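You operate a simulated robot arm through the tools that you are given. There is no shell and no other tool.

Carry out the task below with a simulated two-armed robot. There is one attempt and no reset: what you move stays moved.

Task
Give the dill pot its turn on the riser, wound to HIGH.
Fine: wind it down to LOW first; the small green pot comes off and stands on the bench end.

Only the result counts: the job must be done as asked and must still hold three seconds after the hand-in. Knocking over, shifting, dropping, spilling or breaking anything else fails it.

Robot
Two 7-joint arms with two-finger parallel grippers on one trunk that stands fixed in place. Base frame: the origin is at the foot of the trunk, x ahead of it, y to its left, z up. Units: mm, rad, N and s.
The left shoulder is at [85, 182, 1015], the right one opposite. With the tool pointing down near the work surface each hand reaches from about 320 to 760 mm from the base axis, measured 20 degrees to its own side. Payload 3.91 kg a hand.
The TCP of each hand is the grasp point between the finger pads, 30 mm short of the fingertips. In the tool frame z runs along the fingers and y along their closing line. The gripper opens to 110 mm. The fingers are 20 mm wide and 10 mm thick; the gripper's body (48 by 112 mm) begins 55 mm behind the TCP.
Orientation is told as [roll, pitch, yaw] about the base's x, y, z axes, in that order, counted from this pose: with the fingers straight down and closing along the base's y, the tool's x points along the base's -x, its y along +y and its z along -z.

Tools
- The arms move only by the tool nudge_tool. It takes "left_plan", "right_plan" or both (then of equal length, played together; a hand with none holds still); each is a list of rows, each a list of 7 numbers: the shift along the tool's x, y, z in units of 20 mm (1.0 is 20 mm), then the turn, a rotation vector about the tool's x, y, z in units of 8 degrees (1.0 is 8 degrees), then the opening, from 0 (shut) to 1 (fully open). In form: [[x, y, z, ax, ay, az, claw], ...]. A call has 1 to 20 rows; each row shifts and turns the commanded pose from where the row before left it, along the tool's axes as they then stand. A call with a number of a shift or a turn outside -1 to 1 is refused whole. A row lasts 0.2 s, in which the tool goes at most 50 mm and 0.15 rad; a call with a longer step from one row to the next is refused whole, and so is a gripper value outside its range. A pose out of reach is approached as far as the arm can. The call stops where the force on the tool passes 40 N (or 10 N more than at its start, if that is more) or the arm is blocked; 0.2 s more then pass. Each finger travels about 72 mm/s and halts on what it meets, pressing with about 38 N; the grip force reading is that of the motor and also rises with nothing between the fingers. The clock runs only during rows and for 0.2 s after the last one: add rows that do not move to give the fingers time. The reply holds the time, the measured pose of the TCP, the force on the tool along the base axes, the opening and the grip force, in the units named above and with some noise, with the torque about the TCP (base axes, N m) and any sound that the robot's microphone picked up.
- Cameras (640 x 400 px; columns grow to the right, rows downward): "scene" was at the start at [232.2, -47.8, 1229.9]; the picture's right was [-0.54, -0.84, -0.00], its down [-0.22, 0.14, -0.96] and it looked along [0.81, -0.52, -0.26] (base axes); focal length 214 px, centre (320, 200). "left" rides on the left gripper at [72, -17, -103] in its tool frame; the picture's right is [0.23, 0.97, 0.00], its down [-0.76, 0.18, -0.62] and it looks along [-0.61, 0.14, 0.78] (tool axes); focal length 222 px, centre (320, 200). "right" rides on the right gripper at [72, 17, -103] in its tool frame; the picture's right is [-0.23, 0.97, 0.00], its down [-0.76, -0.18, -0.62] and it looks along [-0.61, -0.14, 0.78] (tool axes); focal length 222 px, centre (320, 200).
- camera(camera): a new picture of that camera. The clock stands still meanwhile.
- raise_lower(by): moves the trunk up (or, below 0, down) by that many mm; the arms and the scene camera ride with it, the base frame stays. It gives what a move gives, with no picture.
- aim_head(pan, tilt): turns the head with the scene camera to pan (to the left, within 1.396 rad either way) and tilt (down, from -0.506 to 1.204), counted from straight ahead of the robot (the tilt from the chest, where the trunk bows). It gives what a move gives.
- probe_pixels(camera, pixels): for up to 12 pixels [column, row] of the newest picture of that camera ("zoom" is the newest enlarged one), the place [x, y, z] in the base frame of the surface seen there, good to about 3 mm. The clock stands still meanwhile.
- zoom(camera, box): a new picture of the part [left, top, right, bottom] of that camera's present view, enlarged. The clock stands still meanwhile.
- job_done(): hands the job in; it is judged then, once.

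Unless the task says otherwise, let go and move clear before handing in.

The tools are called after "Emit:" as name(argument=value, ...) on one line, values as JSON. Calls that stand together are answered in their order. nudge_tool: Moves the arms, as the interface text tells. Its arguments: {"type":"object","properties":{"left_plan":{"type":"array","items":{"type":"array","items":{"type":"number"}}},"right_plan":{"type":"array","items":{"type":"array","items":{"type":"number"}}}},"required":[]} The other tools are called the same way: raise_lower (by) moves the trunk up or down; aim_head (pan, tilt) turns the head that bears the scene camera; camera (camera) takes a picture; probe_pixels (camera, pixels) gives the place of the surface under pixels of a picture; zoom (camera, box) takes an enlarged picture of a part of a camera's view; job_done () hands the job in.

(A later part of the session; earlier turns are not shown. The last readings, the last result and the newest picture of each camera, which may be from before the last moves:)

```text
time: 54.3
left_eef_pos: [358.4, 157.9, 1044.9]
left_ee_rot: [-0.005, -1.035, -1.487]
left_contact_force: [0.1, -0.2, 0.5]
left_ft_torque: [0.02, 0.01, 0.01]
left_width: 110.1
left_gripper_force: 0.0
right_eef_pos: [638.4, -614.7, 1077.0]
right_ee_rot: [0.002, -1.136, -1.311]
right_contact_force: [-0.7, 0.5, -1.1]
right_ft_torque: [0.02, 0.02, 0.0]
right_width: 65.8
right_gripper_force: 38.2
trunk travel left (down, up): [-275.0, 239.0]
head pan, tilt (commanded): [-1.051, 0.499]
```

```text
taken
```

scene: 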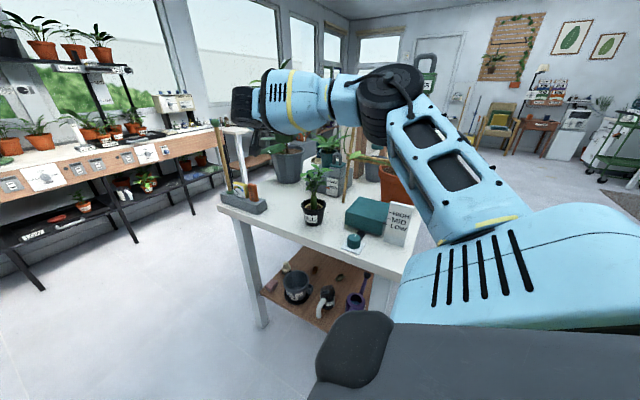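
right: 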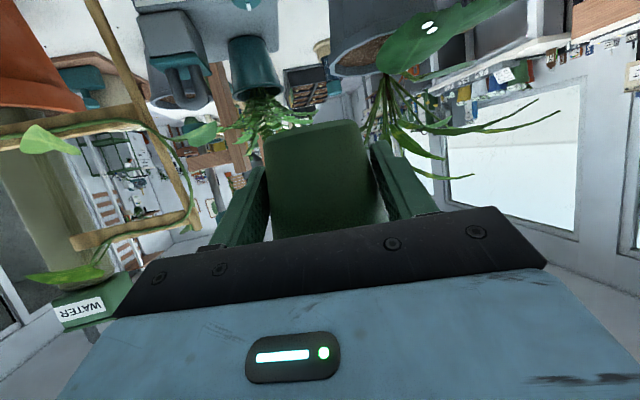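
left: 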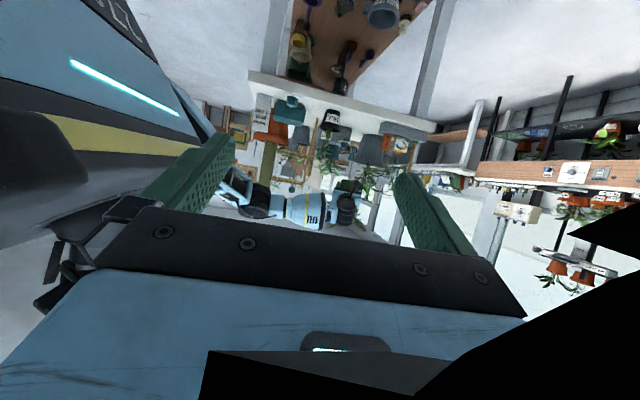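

The pot hangs above the spot; the grey planter's leaves appear near (420,60) and (430,130) in the right view. I'll probe those leaves and nearby items to be sure the way down is free.

Emit:
probe_pixels(camera="right", pixels=[[400, 60], [440, 45], [500, 15], [405, 140], [440, 125], [520, 125], [385, 100], [250, 65], [185, 60], [150, 100], [265, 110], [355, 50]])

Emit:
zoom(camera="left", box=[230, 60, 450, 230])

Emit:
zoom(camera="scene", box=[200, 80, 360, 240])

```text
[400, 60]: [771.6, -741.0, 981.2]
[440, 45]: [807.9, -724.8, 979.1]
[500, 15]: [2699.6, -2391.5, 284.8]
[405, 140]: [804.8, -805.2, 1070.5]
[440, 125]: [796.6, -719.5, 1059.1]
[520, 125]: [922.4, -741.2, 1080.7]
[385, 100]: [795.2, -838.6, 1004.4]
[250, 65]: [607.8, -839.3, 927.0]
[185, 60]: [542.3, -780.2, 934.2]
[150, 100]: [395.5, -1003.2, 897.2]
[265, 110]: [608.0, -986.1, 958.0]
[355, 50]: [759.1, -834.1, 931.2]
```

```text
2.35 times, centred on (340, 145) of left
```

zoom: 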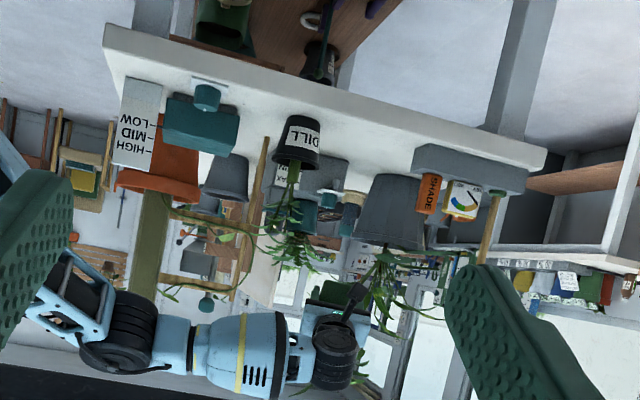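

```text
2.50 times, centred on (280, 160) of scene
```

zoom: 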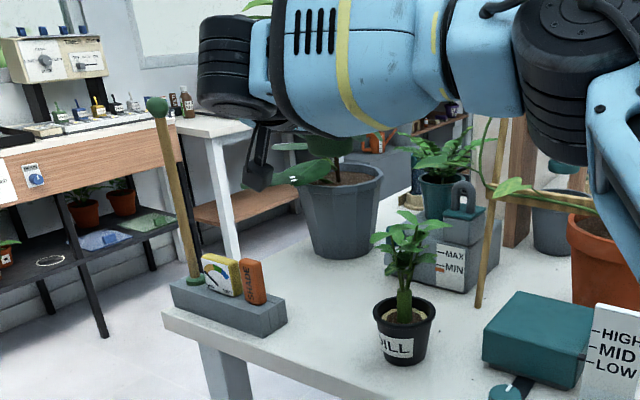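

The planter's leaves are ≥150 mm away. Before choosing the final spot I'll lower the pot to TCP z≈920 (its leaves still above the dill) so the left and scene cameras can see the leaves.

Emit:
nudge_tool(right_plan=[[0.889, 0, 0.4147, 0, 0, 0, 0.4], [0.889, 0, 0.4147, 0, 0, 0, 0.4], [0.889, 0, 0.4147, 0, 0, 0, 0.4], [0.889, 0, 0.4147, 0, 0, 0, 0.4], [0.889, 0, 0.4147, 0, 0, 0, 0.4], [0.889, 0, 0.4147, 0, 0, 0, 0.4], [0.889, 0, 0.4147, 0, 0, 0, 0.4], [0.889, 0, 0.4147, 0, 0, 0, 0.4], [0, 0, 0, 0, 0, 0, 0.4]])

Emit:
zoom(camera="left", box=[230, 60, 450, 230])

Emit:
zoom(camera="scene", box=[200, 80, 360, 240])

```text
time: 56.3
left_eef_pos: [357.8, 157.8, 1045.9]
left_ee_rot: [-0.004, -1.036, -1.487]
left_contact_force: [-0.2, 0.9, 1.2]
left_ft_torque: [0.05, 0.01, 0.04]
left_width: 109.7
left_gripper_force: 0.2
right_eef_pos: [638.8, -614.0, 919.8]
right_ee_rot: [0.002, -1.133, -1.313]
right_contact_force: [0.0, 0.7, -1.2]
right_ft_torque: [0.01, 0.03, -0.01]
right_width: 65.8
right_gripper_force: 38.1
trunk travel left (down, up): [-275.0, 239.0]
head pan, tilt (commanded): [-1.051, 0.499]
```

```text
2.35 times, centred on (340, 145) of left
```

zoom: 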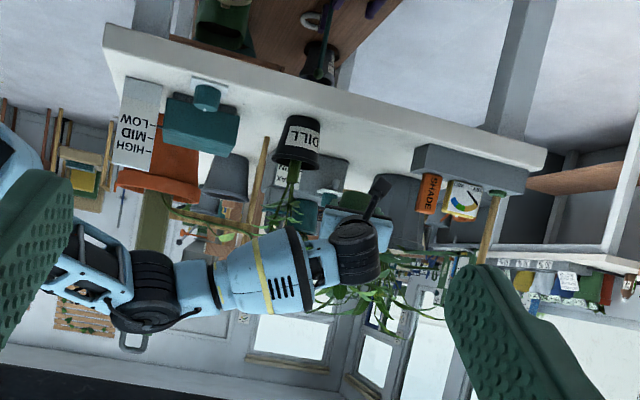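

```text
2.50 times, centred on (280, 160) of scene
```

zoom: 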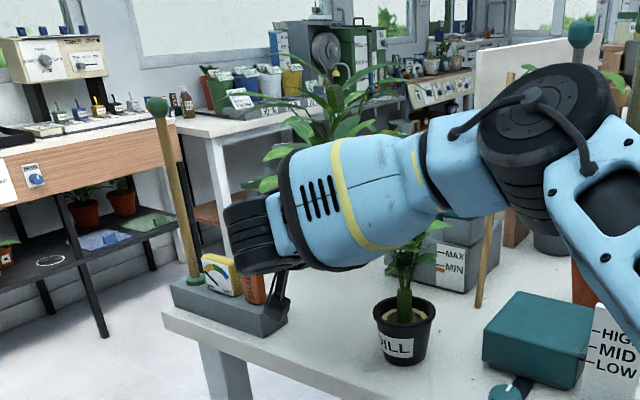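

The forearm now overlaps the dill plant in both pictures (scene zoom 390,245; left zoom 270,240), so I'll probe its actual distance, plus the leaves, before lowering further.

Emit:
probe_pixels(camera="zoom", pixels=[[380, 260], [330, 262], [300, 200], [250, 230], [278, 300], [255, 290], [405, 250], [410, 230], [270, 185], [350, 125], [310, 130], [400, 200]])

Emit:
camera(camera="left")

Emit:
probe_pixels(camera="left", pixels=[[315, 173], [340, 185], [355, 165], [365, 140], [345, 180], [395, 178], [370, 190], [405, 180], [385, 200], [320, 150], [330, 145], [335, 155]])

```text
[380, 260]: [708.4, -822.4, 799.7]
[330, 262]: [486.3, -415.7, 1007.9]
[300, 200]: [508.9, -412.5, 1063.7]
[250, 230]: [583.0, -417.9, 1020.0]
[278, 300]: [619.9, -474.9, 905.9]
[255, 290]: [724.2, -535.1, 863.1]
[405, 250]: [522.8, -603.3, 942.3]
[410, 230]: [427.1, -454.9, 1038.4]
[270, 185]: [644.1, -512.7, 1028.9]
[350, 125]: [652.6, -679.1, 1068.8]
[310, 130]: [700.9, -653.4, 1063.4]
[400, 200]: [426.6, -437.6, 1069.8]
```

```text
taken
```

left: 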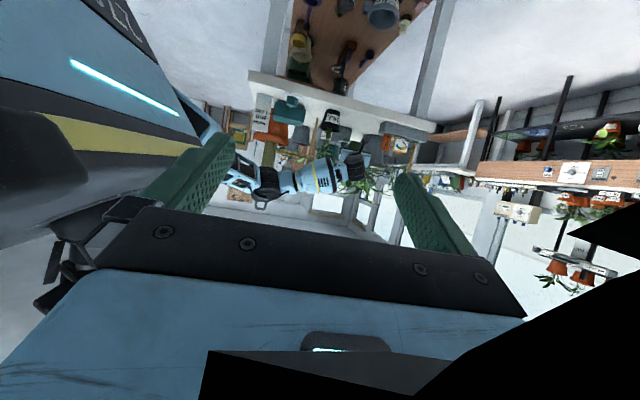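

```text
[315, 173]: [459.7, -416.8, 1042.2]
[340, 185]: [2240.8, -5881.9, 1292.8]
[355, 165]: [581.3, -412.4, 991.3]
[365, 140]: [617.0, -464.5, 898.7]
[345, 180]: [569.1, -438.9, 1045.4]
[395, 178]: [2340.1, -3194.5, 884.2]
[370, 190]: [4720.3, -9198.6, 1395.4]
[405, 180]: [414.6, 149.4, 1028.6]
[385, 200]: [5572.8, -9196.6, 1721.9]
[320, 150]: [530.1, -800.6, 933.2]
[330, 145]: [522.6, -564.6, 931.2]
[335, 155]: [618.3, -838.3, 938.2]
```

The forearm is at y≈-416, about 110 mm in front of the dill, so it is clear. I'll zoom the left camera on the green plant's leaves to map their spread.

Emit:
zoom(camera="left", box=[320, 130, 430, 210])

Emit:
zoom(camera="scene", box=[250, 90, 330, 150])

```text
5.00 times, centred on (375, 170) of left
```

zoom: 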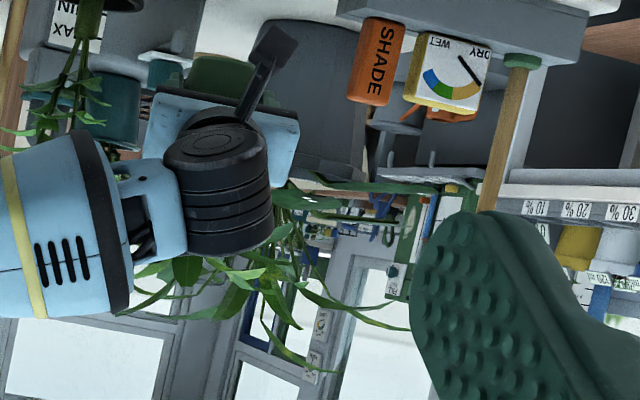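

```text
6.67 times, centred on (290, 120) of scene
```

zoom: 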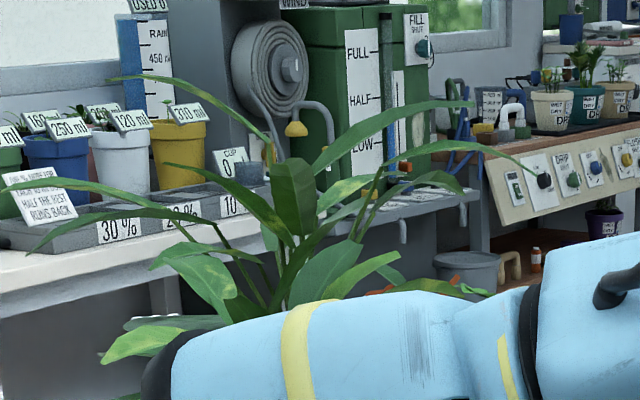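

Emit:
probe_pixels(camera="zoom", pixels=[[130, 345], [190, 265], [250, 195], [295, 190], [325, 270], [380, 265], [440, 285], [400, 115], [450, 150], [90, 190], [165, 90], [350, 185]])

Emit:
zoom(camera="left", box=[320, 130, 430, 210])

Emit:
probe_pixels(camera="zoom", pixels=[[140, 270], [120, 300], [185, 270], [155, 315], [235, 300], [280, 215], [340, 185], [270, 300], [350, 320], [300, 360], [225, 275], [190, 315]])

```text
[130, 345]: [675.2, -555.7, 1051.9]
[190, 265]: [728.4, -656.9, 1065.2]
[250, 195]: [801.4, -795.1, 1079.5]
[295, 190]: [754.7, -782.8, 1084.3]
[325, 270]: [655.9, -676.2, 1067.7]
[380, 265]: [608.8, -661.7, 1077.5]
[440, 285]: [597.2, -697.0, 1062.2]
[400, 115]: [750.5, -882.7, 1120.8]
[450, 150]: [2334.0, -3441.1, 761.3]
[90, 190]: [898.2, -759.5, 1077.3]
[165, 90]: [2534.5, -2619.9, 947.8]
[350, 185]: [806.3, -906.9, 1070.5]
```

```text
5.00 times, centred on (375, 170) of left
```

zoom: 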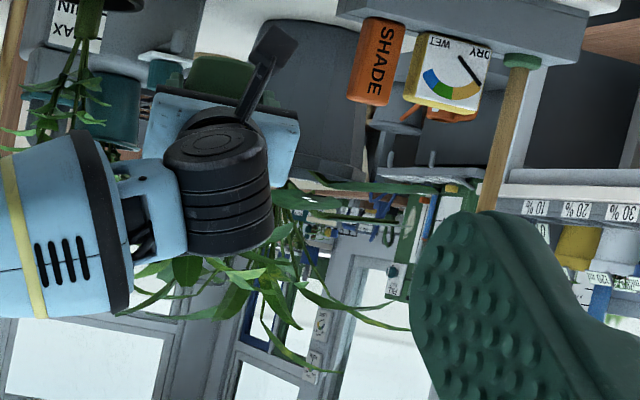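

```text
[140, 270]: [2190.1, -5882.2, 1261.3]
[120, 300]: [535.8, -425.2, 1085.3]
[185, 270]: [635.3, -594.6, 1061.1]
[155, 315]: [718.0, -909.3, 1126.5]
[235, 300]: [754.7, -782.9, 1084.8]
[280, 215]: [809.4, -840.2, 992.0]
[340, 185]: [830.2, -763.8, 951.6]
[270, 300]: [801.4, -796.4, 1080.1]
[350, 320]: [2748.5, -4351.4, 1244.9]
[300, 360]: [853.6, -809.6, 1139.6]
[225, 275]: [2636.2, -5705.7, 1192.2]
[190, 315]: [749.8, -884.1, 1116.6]
```

Green leaves reach about 105 mm from the pot's axis on all sides, so it must stand ≥146 mm from the dill. I'll measure the rack's right end and the dill's position and leaf extent exactly.

Emit:
zoom(camera="scene", box=[230, 170, 340, 240])

Emit:
zoom(camera="left", box=[300, 90, 430, 170])

```text
5.71 times, centred on (285, 205) of scene
```

zoom: 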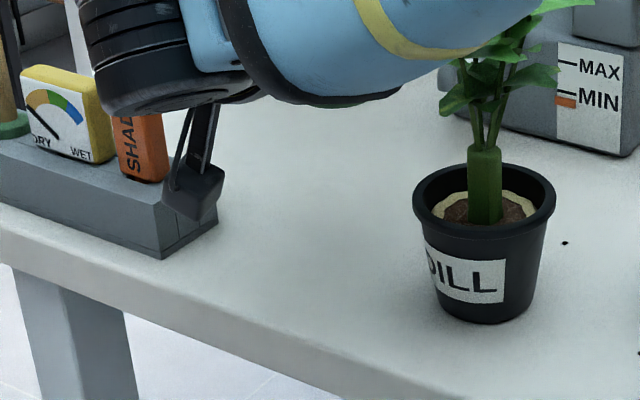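

```text
4.92 times, centred on (365, 130) of left
```

zoom: 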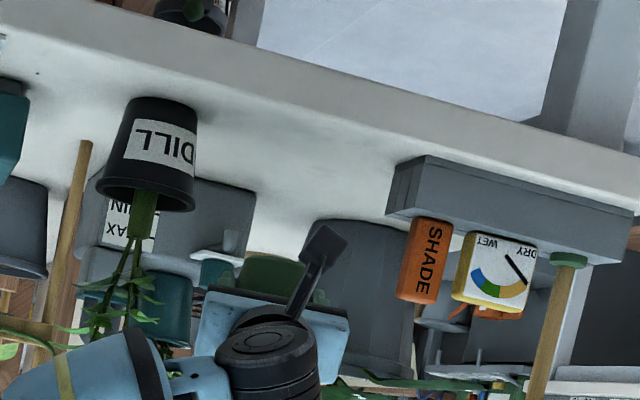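

Emit:
probe_pixels(camera="zoom", pixels=[[392, 195], [390, 213], [425, 160], [430, 218], [405, 290], [640, 230], [195, 120], [130, 110], [160, 150], [150, 205], [105, 190], [192, 200]])

Emit:
zoom(camera="scene", box=[230, 170, 340, 240])

Emit:
probe_pixels(camera="zoom", pixels=[[165, 255], [215, 222], [165, 215], [415, 190], [555, 185], [485, 165], [475, 240], [480, 320], [440, 250], [545, 245], [210, 400], [330, 385]])

```text
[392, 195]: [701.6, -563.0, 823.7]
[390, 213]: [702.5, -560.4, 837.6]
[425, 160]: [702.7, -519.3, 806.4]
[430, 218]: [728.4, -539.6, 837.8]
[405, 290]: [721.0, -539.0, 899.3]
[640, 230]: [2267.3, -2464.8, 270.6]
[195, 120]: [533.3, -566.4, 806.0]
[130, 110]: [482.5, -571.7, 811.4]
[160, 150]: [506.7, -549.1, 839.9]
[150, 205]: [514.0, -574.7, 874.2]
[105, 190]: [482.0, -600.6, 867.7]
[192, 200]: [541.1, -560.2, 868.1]
```

```text
5.71 times, centred on (285, 205) of scene
```

zoom: 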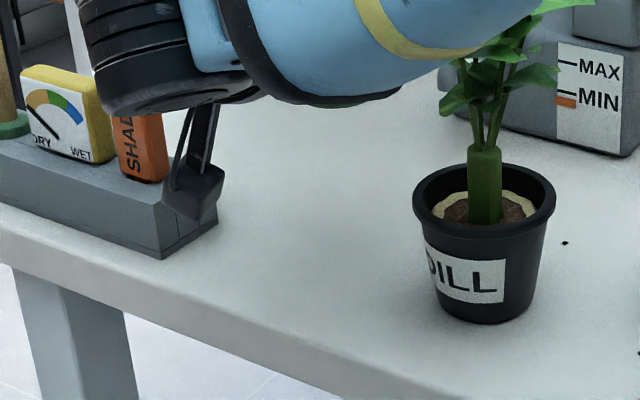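

```text
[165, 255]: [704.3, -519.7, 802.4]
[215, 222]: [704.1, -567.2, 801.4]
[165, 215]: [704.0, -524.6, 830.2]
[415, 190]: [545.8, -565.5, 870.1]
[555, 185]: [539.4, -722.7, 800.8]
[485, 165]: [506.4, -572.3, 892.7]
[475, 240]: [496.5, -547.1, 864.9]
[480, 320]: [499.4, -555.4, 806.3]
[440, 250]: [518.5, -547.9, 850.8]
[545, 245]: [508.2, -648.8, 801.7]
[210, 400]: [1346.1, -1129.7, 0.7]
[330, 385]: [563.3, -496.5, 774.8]
```

The rack's right end is at x≈703 (y -519 to -566, top 836) and the dill pot is centred at about (508,-582). I'll place the green pot at about (653,-591): shift there now, then lower to 16 mm above the bench.

Emit:
nudge_tool(right_plan=[[0.265, 0.4925, -0.5675, 0, 0, 0, 0.4], [0.265, 0.4925, -0.5675, 0, 0, 0, 0.4], [0.793, 0, 0.3698, 0, 0, 0, 0.4], [0.793, 0, 0.3698, 0, 0, 0, 0.4], [0.793, 0, 0.3698, 0, 0, 0, 0.4], [0.793, 0, 0.3698, 0, 0, 0, 0.4], [0, 0, 0, 0, 0, 0, 0.4]])

Emit:
zoom(camera="scene", box=[210, 130, 340, 240])

Emit:
zoom(camera="left", box=[300, 90, 430, 190])

Emit:
camera(camera="right")

```text
time: 57.9
left_eef_pos: [359.5, 158.7, 1045.0]
left_ee_rot: [-0.004, -1.037, -1.488]
left_contact_force: [0.1, -0.4, 0.1]
left_ft_torque: [-0.01, -0.03, 0.0]
left_width: 110.0
left_gripper_force: 0.0
right_eef_pos: [650.6, -585.3, 848.6]
right_ee_rot: [0.001, -1.134, -1.312]
right_contact_force: [0.2, -0.1, -1.1]
right_ft_torque: [0.02, -0.01, 0.02]
right_width: 65.9
right_gripper_force: 37.9
trunk travel left (down, up): [-275.0, 239.0]
head pan, tilt (commanded): [-1.051, 0.499]
```

```text
3.64 times, centred on (275, 185) of scene
```

zoom: 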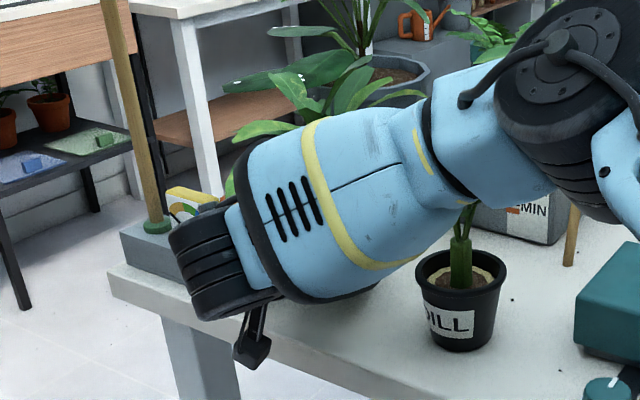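

```text
4.00 times, centred on (365, 140) of left
```

zoom: 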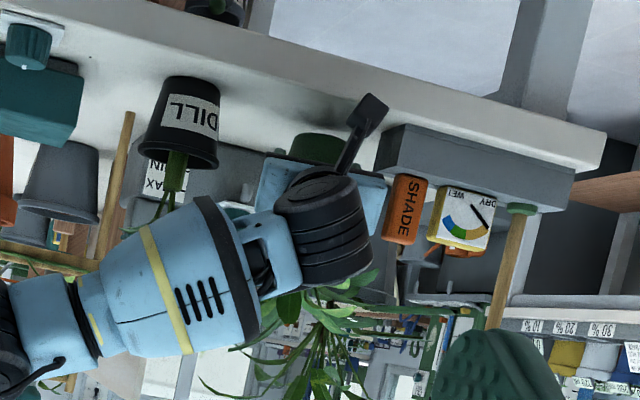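

```text
taken
```

right: 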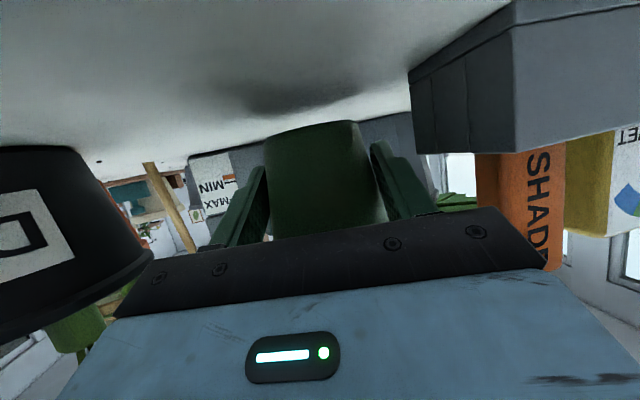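

The pot is 15 mm above the bench with the rack and dill either side (right view: dill at 40,240, rack at 450,100). I'll check the forearm against the dill's leaves once more before the last lowering.

Emit:
probe_pixels(camera="left", pixels=[[320, 160], [325, 150], [335, 165], [345, 148], [327, 144], [332, 139], [305, 162], [355, 160]])

Emit:
probe_pixels(camera="scene", pixels=[[315, 197], [318, 190], [325, 185], [312, 205], [305, 210], [285, 200], [262, 215], [330, 175]])

```text
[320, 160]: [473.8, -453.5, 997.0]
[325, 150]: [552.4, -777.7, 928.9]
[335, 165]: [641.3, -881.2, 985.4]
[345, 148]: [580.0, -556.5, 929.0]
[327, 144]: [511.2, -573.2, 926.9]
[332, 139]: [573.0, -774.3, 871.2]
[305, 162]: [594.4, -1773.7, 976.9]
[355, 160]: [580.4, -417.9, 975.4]
```

```text
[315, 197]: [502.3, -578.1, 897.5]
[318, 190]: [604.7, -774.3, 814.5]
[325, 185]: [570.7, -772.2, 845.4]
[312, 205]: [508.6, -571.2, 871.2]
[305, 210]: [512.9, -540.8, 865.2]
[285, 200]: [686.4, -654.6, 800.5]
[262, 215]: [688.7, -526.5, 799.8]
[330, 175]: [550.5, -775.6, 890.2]
```

Those probes may be from an older picture, so I'll take fresh ones and look precisely at the forearm–dill leaf gap.

Emit:
camera(camera="left")

Emit:
zoom(camera="left", box=[300, 110, 380, 170])

Emit:
probe_pixels(camera="zoom", pixels=[[150, 180], [200, 150], [130, 260], [230, 200], [190, 240], [270, 210], [330, 210], [190, 115], [160, 130], [130, 130], [110, 300], [60, 230]])

```text
taken
```

left: 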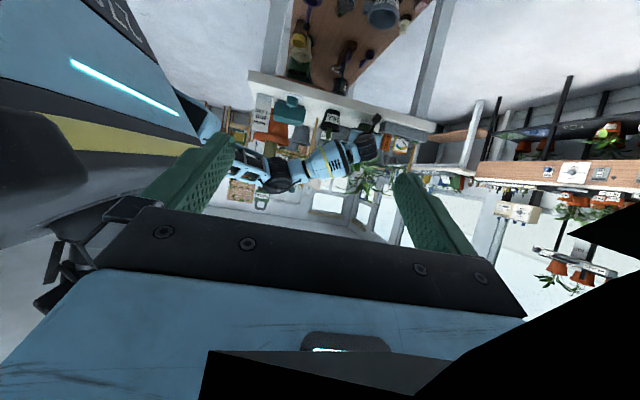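

```text
6.67 times, centred on (340, 140) of left
```

zoom: 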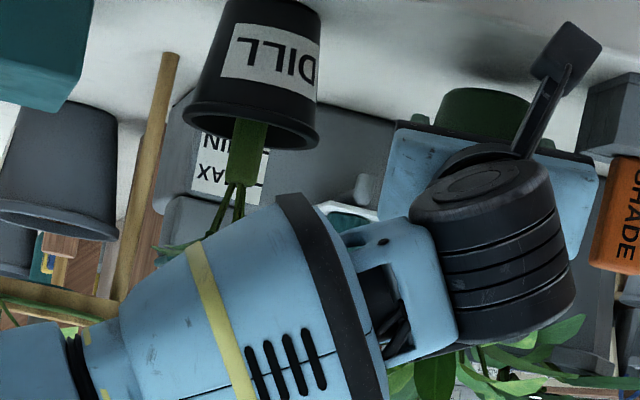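

```text
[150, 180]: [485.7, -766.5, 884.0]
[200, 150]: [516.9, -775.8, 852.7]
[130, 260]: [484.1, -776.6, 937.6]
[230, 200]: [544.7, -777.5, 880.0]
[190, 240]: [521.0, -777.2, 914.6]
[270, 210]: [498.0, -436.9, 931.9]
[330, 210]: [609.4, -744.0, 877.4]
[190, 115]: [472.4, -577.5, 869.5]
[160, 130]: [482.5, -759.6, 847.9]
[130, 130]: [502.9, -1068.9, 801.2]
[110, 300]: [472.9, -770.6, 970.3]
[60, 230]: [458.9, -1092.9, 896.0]
```

The forearm's bottom edge is at y≈-437 with its far side ≈-490, about 40 mm from the nearest dill leaf. I'll lower the pot the last ~14 mm in small steps.

Emit:
nudge_tool(right_plan=[[0.2, 0, 0.093, 0, 0, 0, 0.4], [0.2, 0, 0.093, 0, 0, 0, 0.4], [0.16, 0, 0.075, 0, 0, 0, 0.4], [0, 0, 0, 0, 0, 0, 0.4]])

Emit:
camera(camera="right")

```text
time: 58.9
left_eef_pos: [359.0, 159.1, 1046.2]
left_ee_rot: [-0.005, -1.034, -1.487]
left_contact_force: [-0.2, 0.5, -0.9]
left_ft_torque: [0.02, -0.03, 0.02]
left_width: 109.9
left_gripper_force: 0.1
right_eef_pos: [651.4, -584.6, 837.2]
right_ee_rot: [0.0, -1.134, -1.312]
right_contact_force: [-0.4, 0.6, -0.7]
right_ft_torque: [0.05, 0.01, -0.02]
right_width: 65.6
right_gripper_force: 38.1
trunk travel left (down, up): [-275.0, 239.0]
head pan, tilt (commanded): [-1.051, 0.499]
```

```text
taken
```

right: 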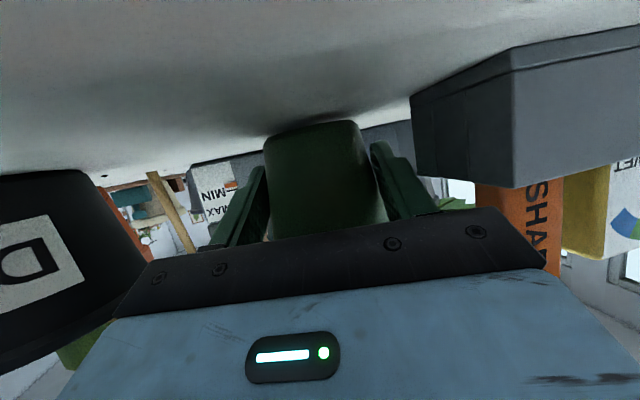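

TCP is 837.2 with no contact yet; the pot's base is very close to its shadow on the bench. I'll go on in 1 mm steps.

Emit:
nudge_tool(right_plan=[[0.0453, 0, 0.0211, 0, 0, 0, 0.4], [0.0453, 0, 0.0211, 0, 0, 0, 0.4], [0.0453, 0, 0.0211, 0, 0, 0, 0.4], [0, 0, 0, 0, 0, 0, 0.4]])

```text
time: 59.9
left_eef_pos: [357.5, 158.1, 1046.0]
left_ee_rot: [-0.006, -1.036, -1.488]
left_contact_force: [0.2, 0.2, 0.0]
left_ft_torque: [0.01, 0.01, 0.01]
left_width: 110.1
left_gripper_force: 0.1
right_eef_pos: [652.0, -585.7, 834.5]
right_ee_rot: [-0.001, -1.133, -1.313]
right_contact_force: [-0.5, 0.3, -1.2]
right_ft_torque: [0.04, -0.02, 0.03]
right_width: 65.5
right_gripper_force: 38.1
trunk travel left (down, up): [-275.0, 239.0]
head pan, tilt (commanded): [-1.051, 0.499]
```

Still only the pot's weight (-1.2 N) at z=834.5; two more 1 mm steps.

Emit:
nudge_tool(right_plan=[[0.0453, 0, 0.0211, 0, 0, 0, 0.4], [0.0453, 0, 0.0211, 0, 0, 0, 0.4], [0, 0, 0, 0, 0, 0, 0.4]])

Emit:
zoom(camera="right", box=[230, 90, 410, 200])

```text
time: 60.7
left_eef_pos: [357.9, 156.5, 1045.4]
left_ee_rot: [-0.005, -1.034, -1.487]
left_contact_force: [-0.7, 0.2, 0.4]
left_ft_torque: [0.02, 0.0, -0.01]
left_width: 109.9
left_gripper_force: 0.0
right_eef_pos: [652.7, -586.5, 834.0]
right_ee_rot: [0.001, -1.135, -1.314]
right_contact_force: [0.6, -1.3, 1.0]
right_ft_torque: [-0.06, -0.04, 0.0]
right_width: 65.6
right_gripper_force: 37.9
trunk travel left (down, up): [-275.0, 239.0]
head pan, tilt (commanded): [-1.051, 0.499]
```

```text
3.56 times, centred on (320, 145) of right
```

zoom: 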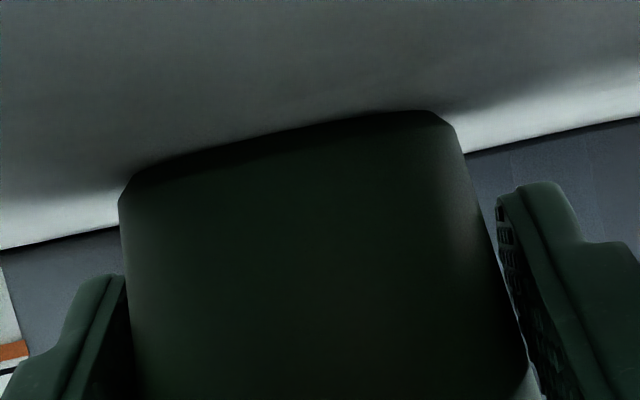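

The force turned to +1 N at z≈834: the pot's base is on the bench. I'll open the fingers slightly to release it.

Emit:
nudge_tool(right_plan=[[0, 0, 0, 0, 0, 0, 0.58], [0, 0, 0, 0, 0, 0, 0.62], [0, 0, 0, 0, 0, 0, 0.66], [0, 0, 0, 0, 0, 0, 0.71], [0, 0, 0, 0, 0, 0, 0.71]])

Emit:
camera(camera="right")

Emit:
zoom(camera="left", box=[300, 100, 420, 200])

```text
time: 61.9
left_eef_pos: [358.1, 157.8, 1045.6]
left_ee_rot: [-0.004, -1.035, -1.486]
left_contact_force: [0.1, 0.5, 0.5]
left_ft_torque: [-0.03, -0.01, 0.02]
left_width: 109.9
left_gripper_force: 0.1
right_eef_pos: [651.2, -586.1, 833.0]
right_ee_rot: [0.0, -1.134, -1.312]
right_contact_force: [-3.4, -0.4, -0.2]
right_ft_torque: [0.03, 0.07, 0.09]
right_width: 76.5
right_gripper_force: 0.0
trunk travel left (down, up): [-275.0, 239.0]
head pan, tilt (commanded): [-1.051, 0.499]
```

```text
taken
```

right: 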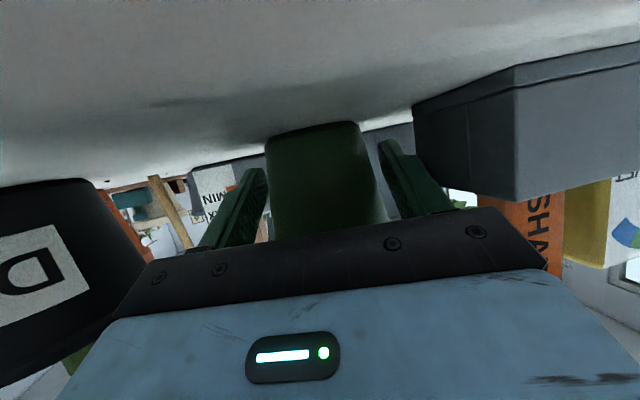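

```text
4.00 times, centred on (360, 150) of left
```

zoom: 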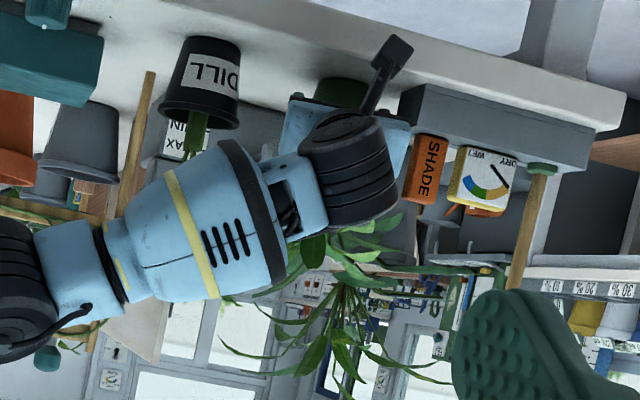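

The fingers released, but a -3.4 N reading along x suggests the right finger is just touching the rack (right view 415,175). I'll shift the hand 2 mm away from the rack and narrow the opening a bit.

Emit:
nudge_tool(right_plan=[[0, -0.06, 0, 0, 0, 0, 0.685], [0, -0.04, 0, 0, 0, 0, 0.685], [0, 0, 0, 0, 0, 0, 0.685]])

Emit:
zoom(camera="right", box=[200, 80, 480, 240])

```text
time: 62.7
left_eef_pos: [358.8, 159.0, 1045.6]
left_ee_rot: [-0.006, -1.035, -1.486]
left_contact_force: [0.1, -0.2, 0.4]
left_ft_torque: [-0.04, 0.05, 0.01]
left_width: 110.1
left_gripper_force: 0.1
right_eef_pos: [649.6, -586.3, 833.5]
right_ee_rot: [0.001, -1.134, -1.313]
right_contact_force: [1.1, 0.0, 0.2]
right_ft_torque: [-0.04, 0.03, 0.01]
right_width: 75.5
right_gripper_force: 0.0
trunk travel left (down, up): [-275.0, 239.0]
head pan, tilt (commanded): [-1.051, 0.499]
```

```text
2.29 times, centred on (340, 160) of right
```

zoom: 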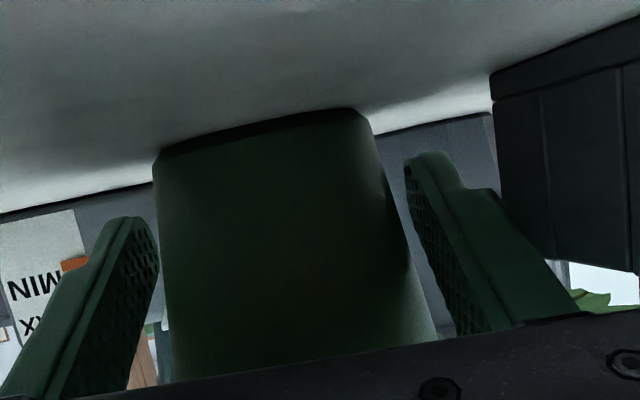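

No contact now (forces ≈0). I'll draw the hand straight back, level, away from the pot.

Emit:
nudge_tool(right_plan=[[0.106, 0, -0.227, 0, 0, 0, 0.685], [0.106, 0, -0.227, 0, 0, 0, 0.685], [0.211, 0, -0.453, 0, 0, 0, 0.685], [0, 0, 0, 0, 0, 0, 0.685]])

Emit:
camera(camera="right")

```text
time: 63.7
left_eef_pos: [358.1, 157.8, 1045.7]
left_ee_rot: [-0.005, -1.034, -1.486]
left_contact_force: [0.1, 0.3, 0.3]
left_ft_torque: [-0.01, 0.0, -0.02]
left_width: 110.1
left_gripper_force: 0.0
right_eef_pos: [646.1, -567.2, 833.8]
right_ee_rot: [0.002, -1.135, -1.315]
right_contact_force: [1.0, -0.5, -0.5]
right_ft_torque: [-0.02, -0.01, 0.01]
right_width: 75.4
right_gripper_force: 0.1
trunk travel left (down, up): [-275.0, 239.0]
head pan, tilt (commanded): [-1.051, 0.499]
```

```text
taken
```

right: 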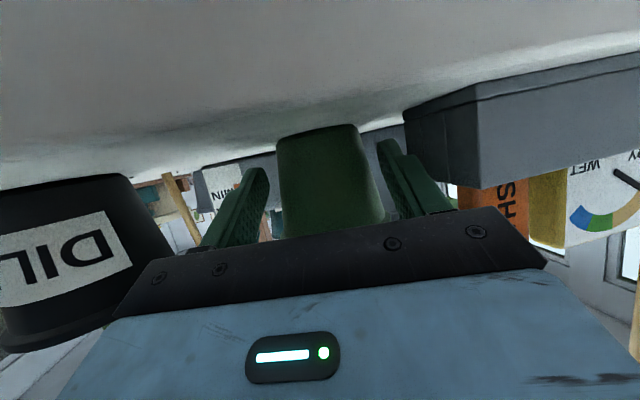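

The pot stays put and stands between the fingers, slightly nearer the right one. I'll shift 2 mm right and keep backing out.

Emit:
nudge_tool(right_plan=[[0, 0.1, 0, 0, 0, 0, 0.685], [0.211, 0, -0.453, 0, 0, 0, 0.685], [0.317, 0, -0.68, 0, 0, 0, 0.685], [0.4226, 0, -0.9063, 0, 0, 0, 0.685], [0.4226, 0, -0.9063, 0, 0, 0, 0.685], [0.4226, 0, -0.9063, 0, 0, 0, 0.685], [0, 0, 0, 0, 0, 0, 0.685]])

Emit:
camera(camera="right")

Emit:
zoom(camera="scene", box=[200, 110, 340, 240])

```text
time: 65.3
left_eef_pos: [358.2, 157.9, 1045.2]
left_ee_rot: [-0.006, -1.036, -1.489]
left_contact_force: [-0.5, 1.2, 0.4]
left_ft_torque: [0.02, 0.0, 0.0]
left_width: 109.9
left_gripper_force: 0.0
right_eef_pos: [625.2, -482.5, 832.5]
right_ee_rot: [0.0, -1.134, -1.312]
right_contact_force: [0.3, -1.4, -0.2]
right_ft_torque: [0.01, -0.03, 0.02]
right_width: 75.3
right_gripper_force: 0.0
trunk travel left (down, up): [-275.0, 239.0]
head pan, tilt (commanded): [-1.051, 0.499]
```

```text
taken
```

right: 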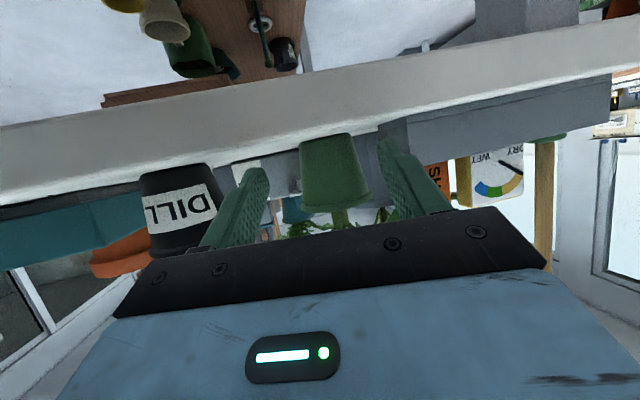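

```text
3.08 times, centred on (270, 175) of scene
```

zoom: 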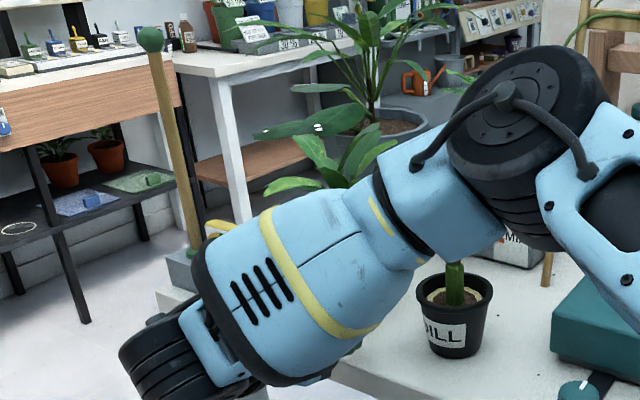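

The green pot stands clear on the bench end and my hand is out. Next, the dill pot (centre ≈(508,-582)): I'll raise the hand, turn it back to point straight along -y, and line up in front of it.

Emit:
nudge_tool(right_plan=[[-0.695, 0, -0.324, 0, 0, 0, 0.85], [-0.695, 0, -0.324, 0, 0, 0, 0.85], [-0.695, 0, -0.324, 0, 0, 0, 0.85], [0, 0, 0, 0.8497, 0, 0.3962, 0.85], [0, 0, 0, 0.8497, 0, 0.3962, 0.85], [0, -0.975, 0, 0, 0, 0, 0.85], [0, -0.975, 0, 0, 0, 0, 0.85], [0, -0.975, 0, 0, 0, 0, 0.85], [0, -0.975, 0, 0, 0, 0, 0.85], [0, -0.975, 0, 0, 0, 0, 0.85], [0, -0.975, 0, 0, 0, 0, 0.85], [0, 0, 0, 0, 0, 0, 0.85]])

Emit:
camera(camera="right")

Emit:
camera(camera="scene")

Emit:
zoom(camera="left", box=[280, 80, 440, 200])

```text
time: 67.9
left_eef_pos: [358.3, 157.9, 1044.4]
left_ee_rot: [-0.005, -1.035, -1.486]
left_contact_force: [-0.7, -0.7, 0.5]
left_ft_torque: [-0.01, -0.03, 0.02]
left_width: 109.8
left_gripper_force: 0.1
right_eef_pos: [505.4, -485.1, 879.9]
right_ee_rot: [0.002, -1.134, -1.574]
right_contact_force: [0.2, -0.1, -0.8]
right_ft_torque: [0.0, -0.01, 0.0]
right_width: 93.5
right_gripper_force: 0.0
trunk travel left (down, up): [-275.0, 239.0]
head pan, tilt (commanded): [-1.051, 0.499]
```

```text
taken
```

right: 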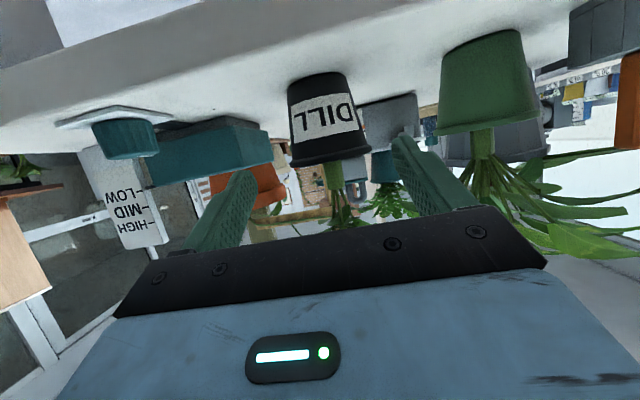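

```text
taken
```

scene: 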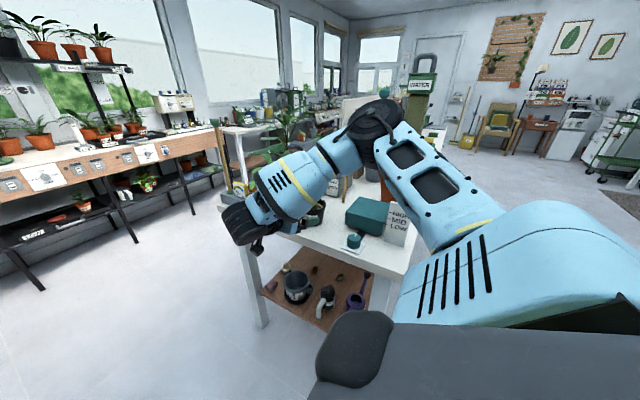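

```text
3.33 times, centred on (360, 140) of left
```

zoom: 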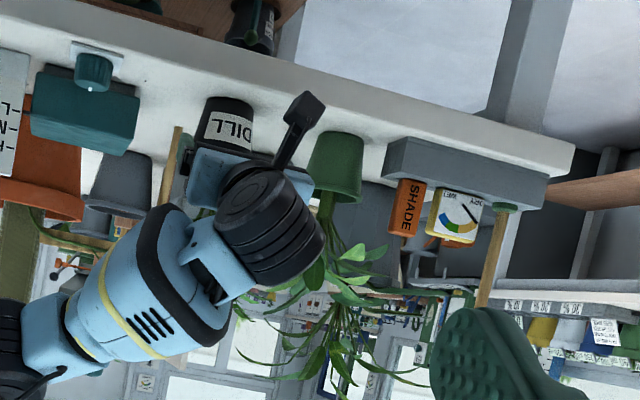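

The dill pot is centred in the right view (325,115) and the green pot stands upright at (490,80). I'll probe the dill for accurate alignment and check the leaf gap between both plants.

Emit:
zoom(camera="right", box=[240, 60, 520, 240])

Emit:
probe_pixels(camera="right", pixels=[[292, 115], [358, 105], [325, 120], [290, 158], [369, 148], [330, 158], [290, 90], [345, 78], [318, 82], [335, 185], [345, 210], [420, 195]])

```text
2.22 times, centred on (380, 150) of right
```

zoom: 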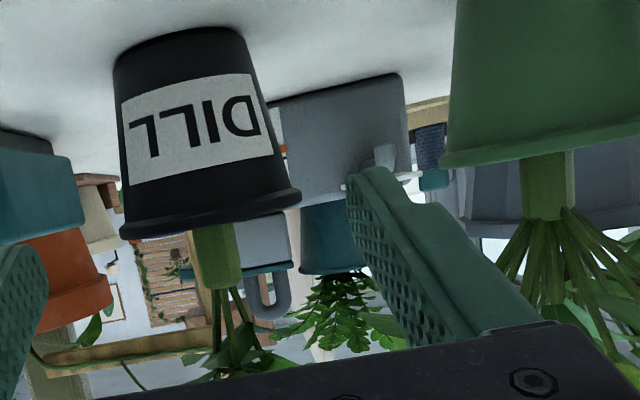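

```text
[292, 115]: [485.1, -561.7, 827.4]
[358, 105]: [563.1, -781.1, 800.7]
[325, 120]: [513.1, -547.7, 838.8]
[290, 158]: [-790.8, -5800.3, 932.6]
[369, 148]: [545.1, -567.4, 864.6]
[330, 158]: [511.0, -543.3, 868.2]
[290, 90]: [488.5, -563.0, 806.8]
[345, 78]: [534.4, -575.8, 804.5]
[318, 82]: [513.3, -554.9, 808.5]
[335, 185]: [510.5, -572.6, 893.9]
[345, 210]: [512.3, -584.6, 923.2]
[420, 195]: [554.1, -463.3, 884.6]
```

The dill pot's centre is about (510,-581), with the rim front at y=-543. I'll advance along the finger axis to straddle it at z≈836.

Emit:
nudge_tool(right_plan=[[0.1, 0.23, 0, 0, 0, 0, 0.85], [0, 0, 0.711, 0, 0, 0, 0.85], [0, 0, 0.711, 0, 0, 0, 0.85], [0, 0, 0.711, 0, 0, 0, 0.85], [0, 0, 0.711, 0, 0, 0, 0.85], [0, 0, 0.711, 0, 0, 0, 0.85], [0, 0, 0.711, 0, 0, 0, 0.85], [0, 0, 0.711, 0, 0, 0, 0.85], [0, 0, 0, 0, 0, 0, 0.85]])

Emit:
camera(camera="right")

Emit:
zoom(camera="left", box=[280, 80, 440, 200])

```text
time: 69.9
left_eef_pos: [357.2, 158.6, 1045.9]
left_ee_rot: [-0.005, -1.035, -1.488]
left_contact_force: [0.1, 0.3, 0.3]
left_ft_torque: [0.03, 0.03, 0.01]
left_width: 110.0
left_gripper_force: 0.1
right_eef_pos: [511.7, -573.0, 835.3]
right_ee_rot: [-0.001, -1.134, -1.573]
right_contact_force: [0.0, -0.4, 1.2]
right_ft_torque: [-0.01, -0.01, 0.01]
right_width: 93.5
right_gripper_force: 0.1
trunk travel left (down, up): [-275.0, 239.0]
head pan, tilt (commanded): [-1.051, 0.499]
```

```text
taken
```

right: 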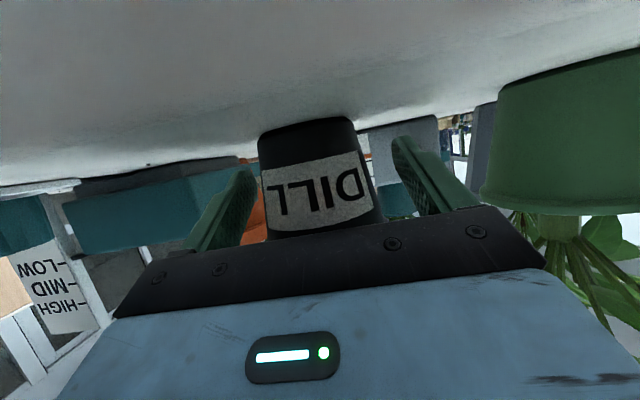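

```text
3.33 times, centred on (360, 140) of left
```

zoom: 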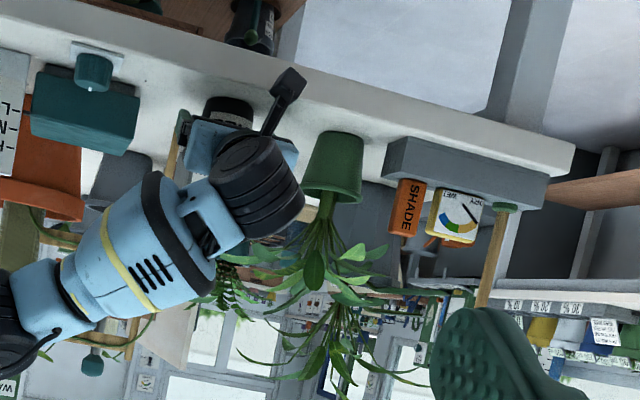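

The DILL pot sits between the fingers (right view 315,180). Closing on it.

Emit:
nudge_tool(right_plan=[[0, 0, 0, 0, 0, 0, 0.7], [0, 0, 0, 0, 0, 0, 0.55], [0, 0, 0, 0, 0, 0, 0.4], [0, 0, 0, 0, 0, 0, 0.4], [0, 0, 0, 0, 0, 0, 0.4]])

Emit:
camera(camera="right")

```text
time: 71.1
left_eef_pos: [357.3, 157.6, 1044.5]
left_ee_rot: [-0.006, -1.035, -1.487]
left_contact_force: [0.5, 0.2, -0.1]
left_ft_torque: [0.0, 0.0, 0.01]
left_width: 109.9
left_gripper_force: 0.2
right_eef_pos: [511.8, -574.0, 835.1]
right_ee_rot: [0.001, -1.135, -1.574]
right_contact_force: [-0.6, 0.1, 0.8]
right_ft_torque: [-0.04, 0.05, 0.01]
right_width: 66.4
right_gripper_force: 38.0
trunk travel left (down, up): [-275.0, 239.0]
head pan, tilt (commanded): [-1.051, 0.499]
```

```text
taken
```

right: 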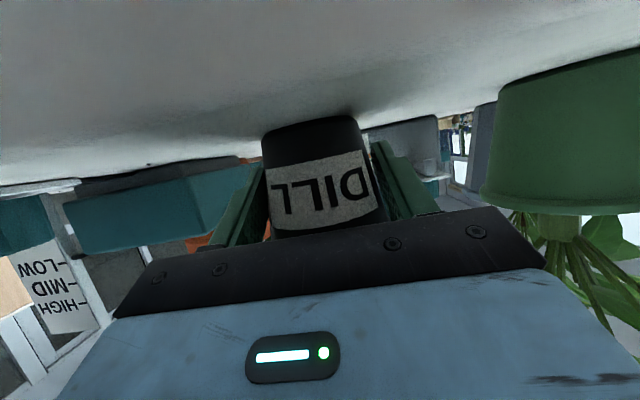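

Dill gripped at 66 mm. I'll lift it 10 mm, slide it away from the green plant's leaves, then raise it.

Emit:
nudge_tool(right_plan=[[-0.2265, 0, -0.1055, 0, 0, 0, 0.4], [-0.2265, 0, -0.1055, 0, 0, 0, 0.4], [0, -0.5, 0, 0, 0, 0, 0.4], [0, -1, 0, 0, 0, 0, 0.4], [0, -1, 0, 0, 0, 0, 0.4], [-0.6, 0, -0.28, 0, 0, 0, 0.4], [-0.869, 0, -0.405, 0, 0, 0, 0.4], [-0.869, 0, -0.405, 0, 0, 0, 0.4], [-0.869, 0, -0.405, 0, 0, 0, 0.4], [-0.869, 0, -0.405, 0, 0, 0, 0.4], [-0.869, 0, -0.405, 0, 0, 0, 0.4], [0, 0, 0, 0, 0, 0, 0.4]])

Emit:
camera(camera="right")

Emit:
camera(camera="scene")

Emit:
zoom(camera="left", box=[260, 80, 420, 200])

```text
time: 73.7
left_eef_pos: [358.8, 157.5, 1045.3]
left_ee_rot: [-0.004, -1.034, -1.487]
left_contact_force: [-0.6, -0.8, 0.9]
left_ft_torque: [0.02, -0.03, 0.01]
left_width: 110.1
left_gripper_force: 0.2
right_eef_pos: [463.1, -575.0, 954.1]
right_ee_rot: [0.0, -1.133, -1.574]
right_contact_force: [0.9, 0.3, -1.5]
right_ft_torque: [0.03, 0.02, 0.03]
right_width: 66.5
right_gripper_force: 37.5
trunk travel left (down, up): [-275.0, 239.0]
head pan, tilt (commanded): [-1.051, 0.499]
```

```text
taken
```

right: 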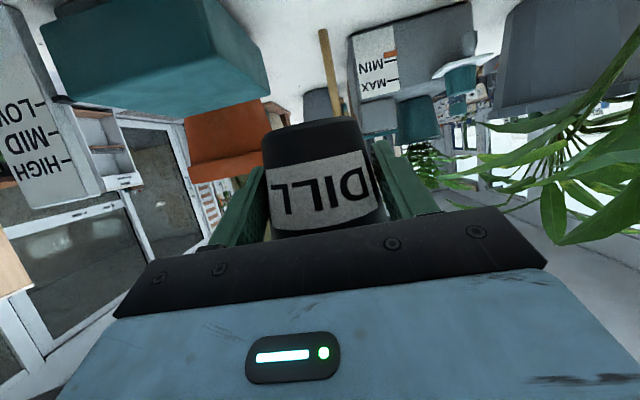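

```text
taken
```

scene: 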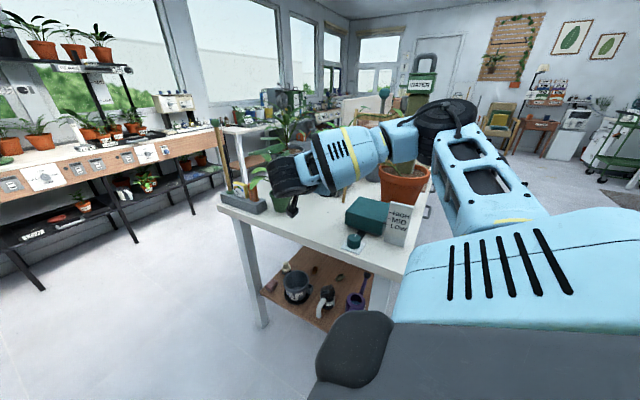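

```text
3.33 times, centred on (340, 140) of left
```

zoom: 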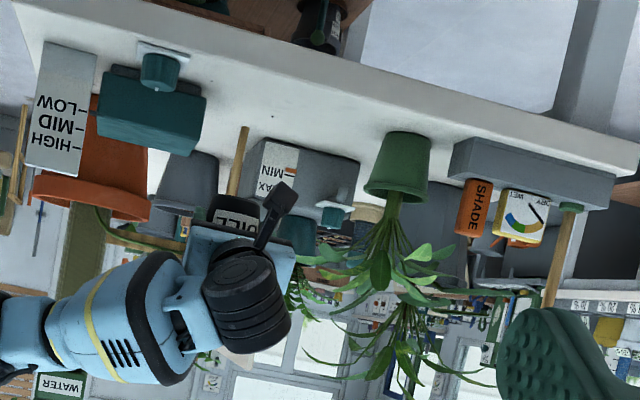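

Dill is lifted cleanly and the green pot remains upright. I'll carry the dill over the riser centre (350.5,-661) at height.

Emit:
nudge_tool(right_plan=[[-0.24, -0.804, 0.5146, 0, 0, 0, 0.4], [-0.24, -0.804, 0.5146, 0, 0, 0, 0.4], [-0.24, -0.804, 0.5146, 0, 0, 0, 0.4], [-0.24, -0.804, 0.5146, 0, 0, 0, 0.4], [-0.24, -0.804, 0.5146, 0, 0, 0, 0.4], [-0.24, -0.804, 0.5146, 0, 0, 0, 0.4], [-0.24, -0.804, 0.5146, 0, 0, 0, 0.4], [0, 0, 0, 0, 0, 0, 0.4]])

Emit:
camera(camera="right")

Emit:
zoom(camera="scene", box=[290, 120, 450, 260])

```text
time: 75.5
left_eef_pos: [358.0, 158.8, 1044.7]
left_ee_rot: [-0.006, -1.036, -1.487]
left_contact_force: [-0.3, 0.4, 0.4]
left_ft_torque: [-0.01, -0.03, 0.0]
left_width: 110.3
left_gripper_force: 0.0
right_eef_pos: [347.7, -652.5, 952.7]
right_ee_rot: [0.0, -1.133, -1.573]
right_contact_force: [0.1, 0.2, -1.3]
right_ft_torque: [0.0, 0.0, -0.04]
right_width: 66.2
right_gripper_force: 36.9
trunk travel left (down, up): [-275.0, 239.0]
head pan, tilt (commanded): [-1.051, 0.499]
```

```text
taken
```

right: 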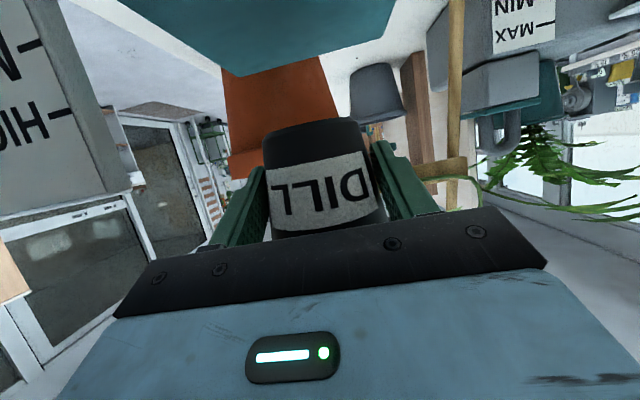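

```text
2.86 times, centred on (370, 190) of scene
```

zoom: 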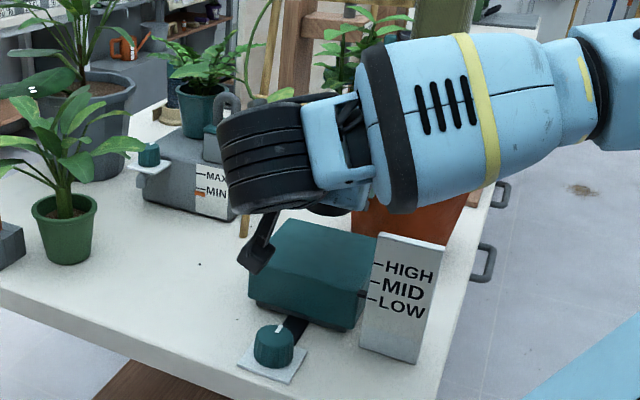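

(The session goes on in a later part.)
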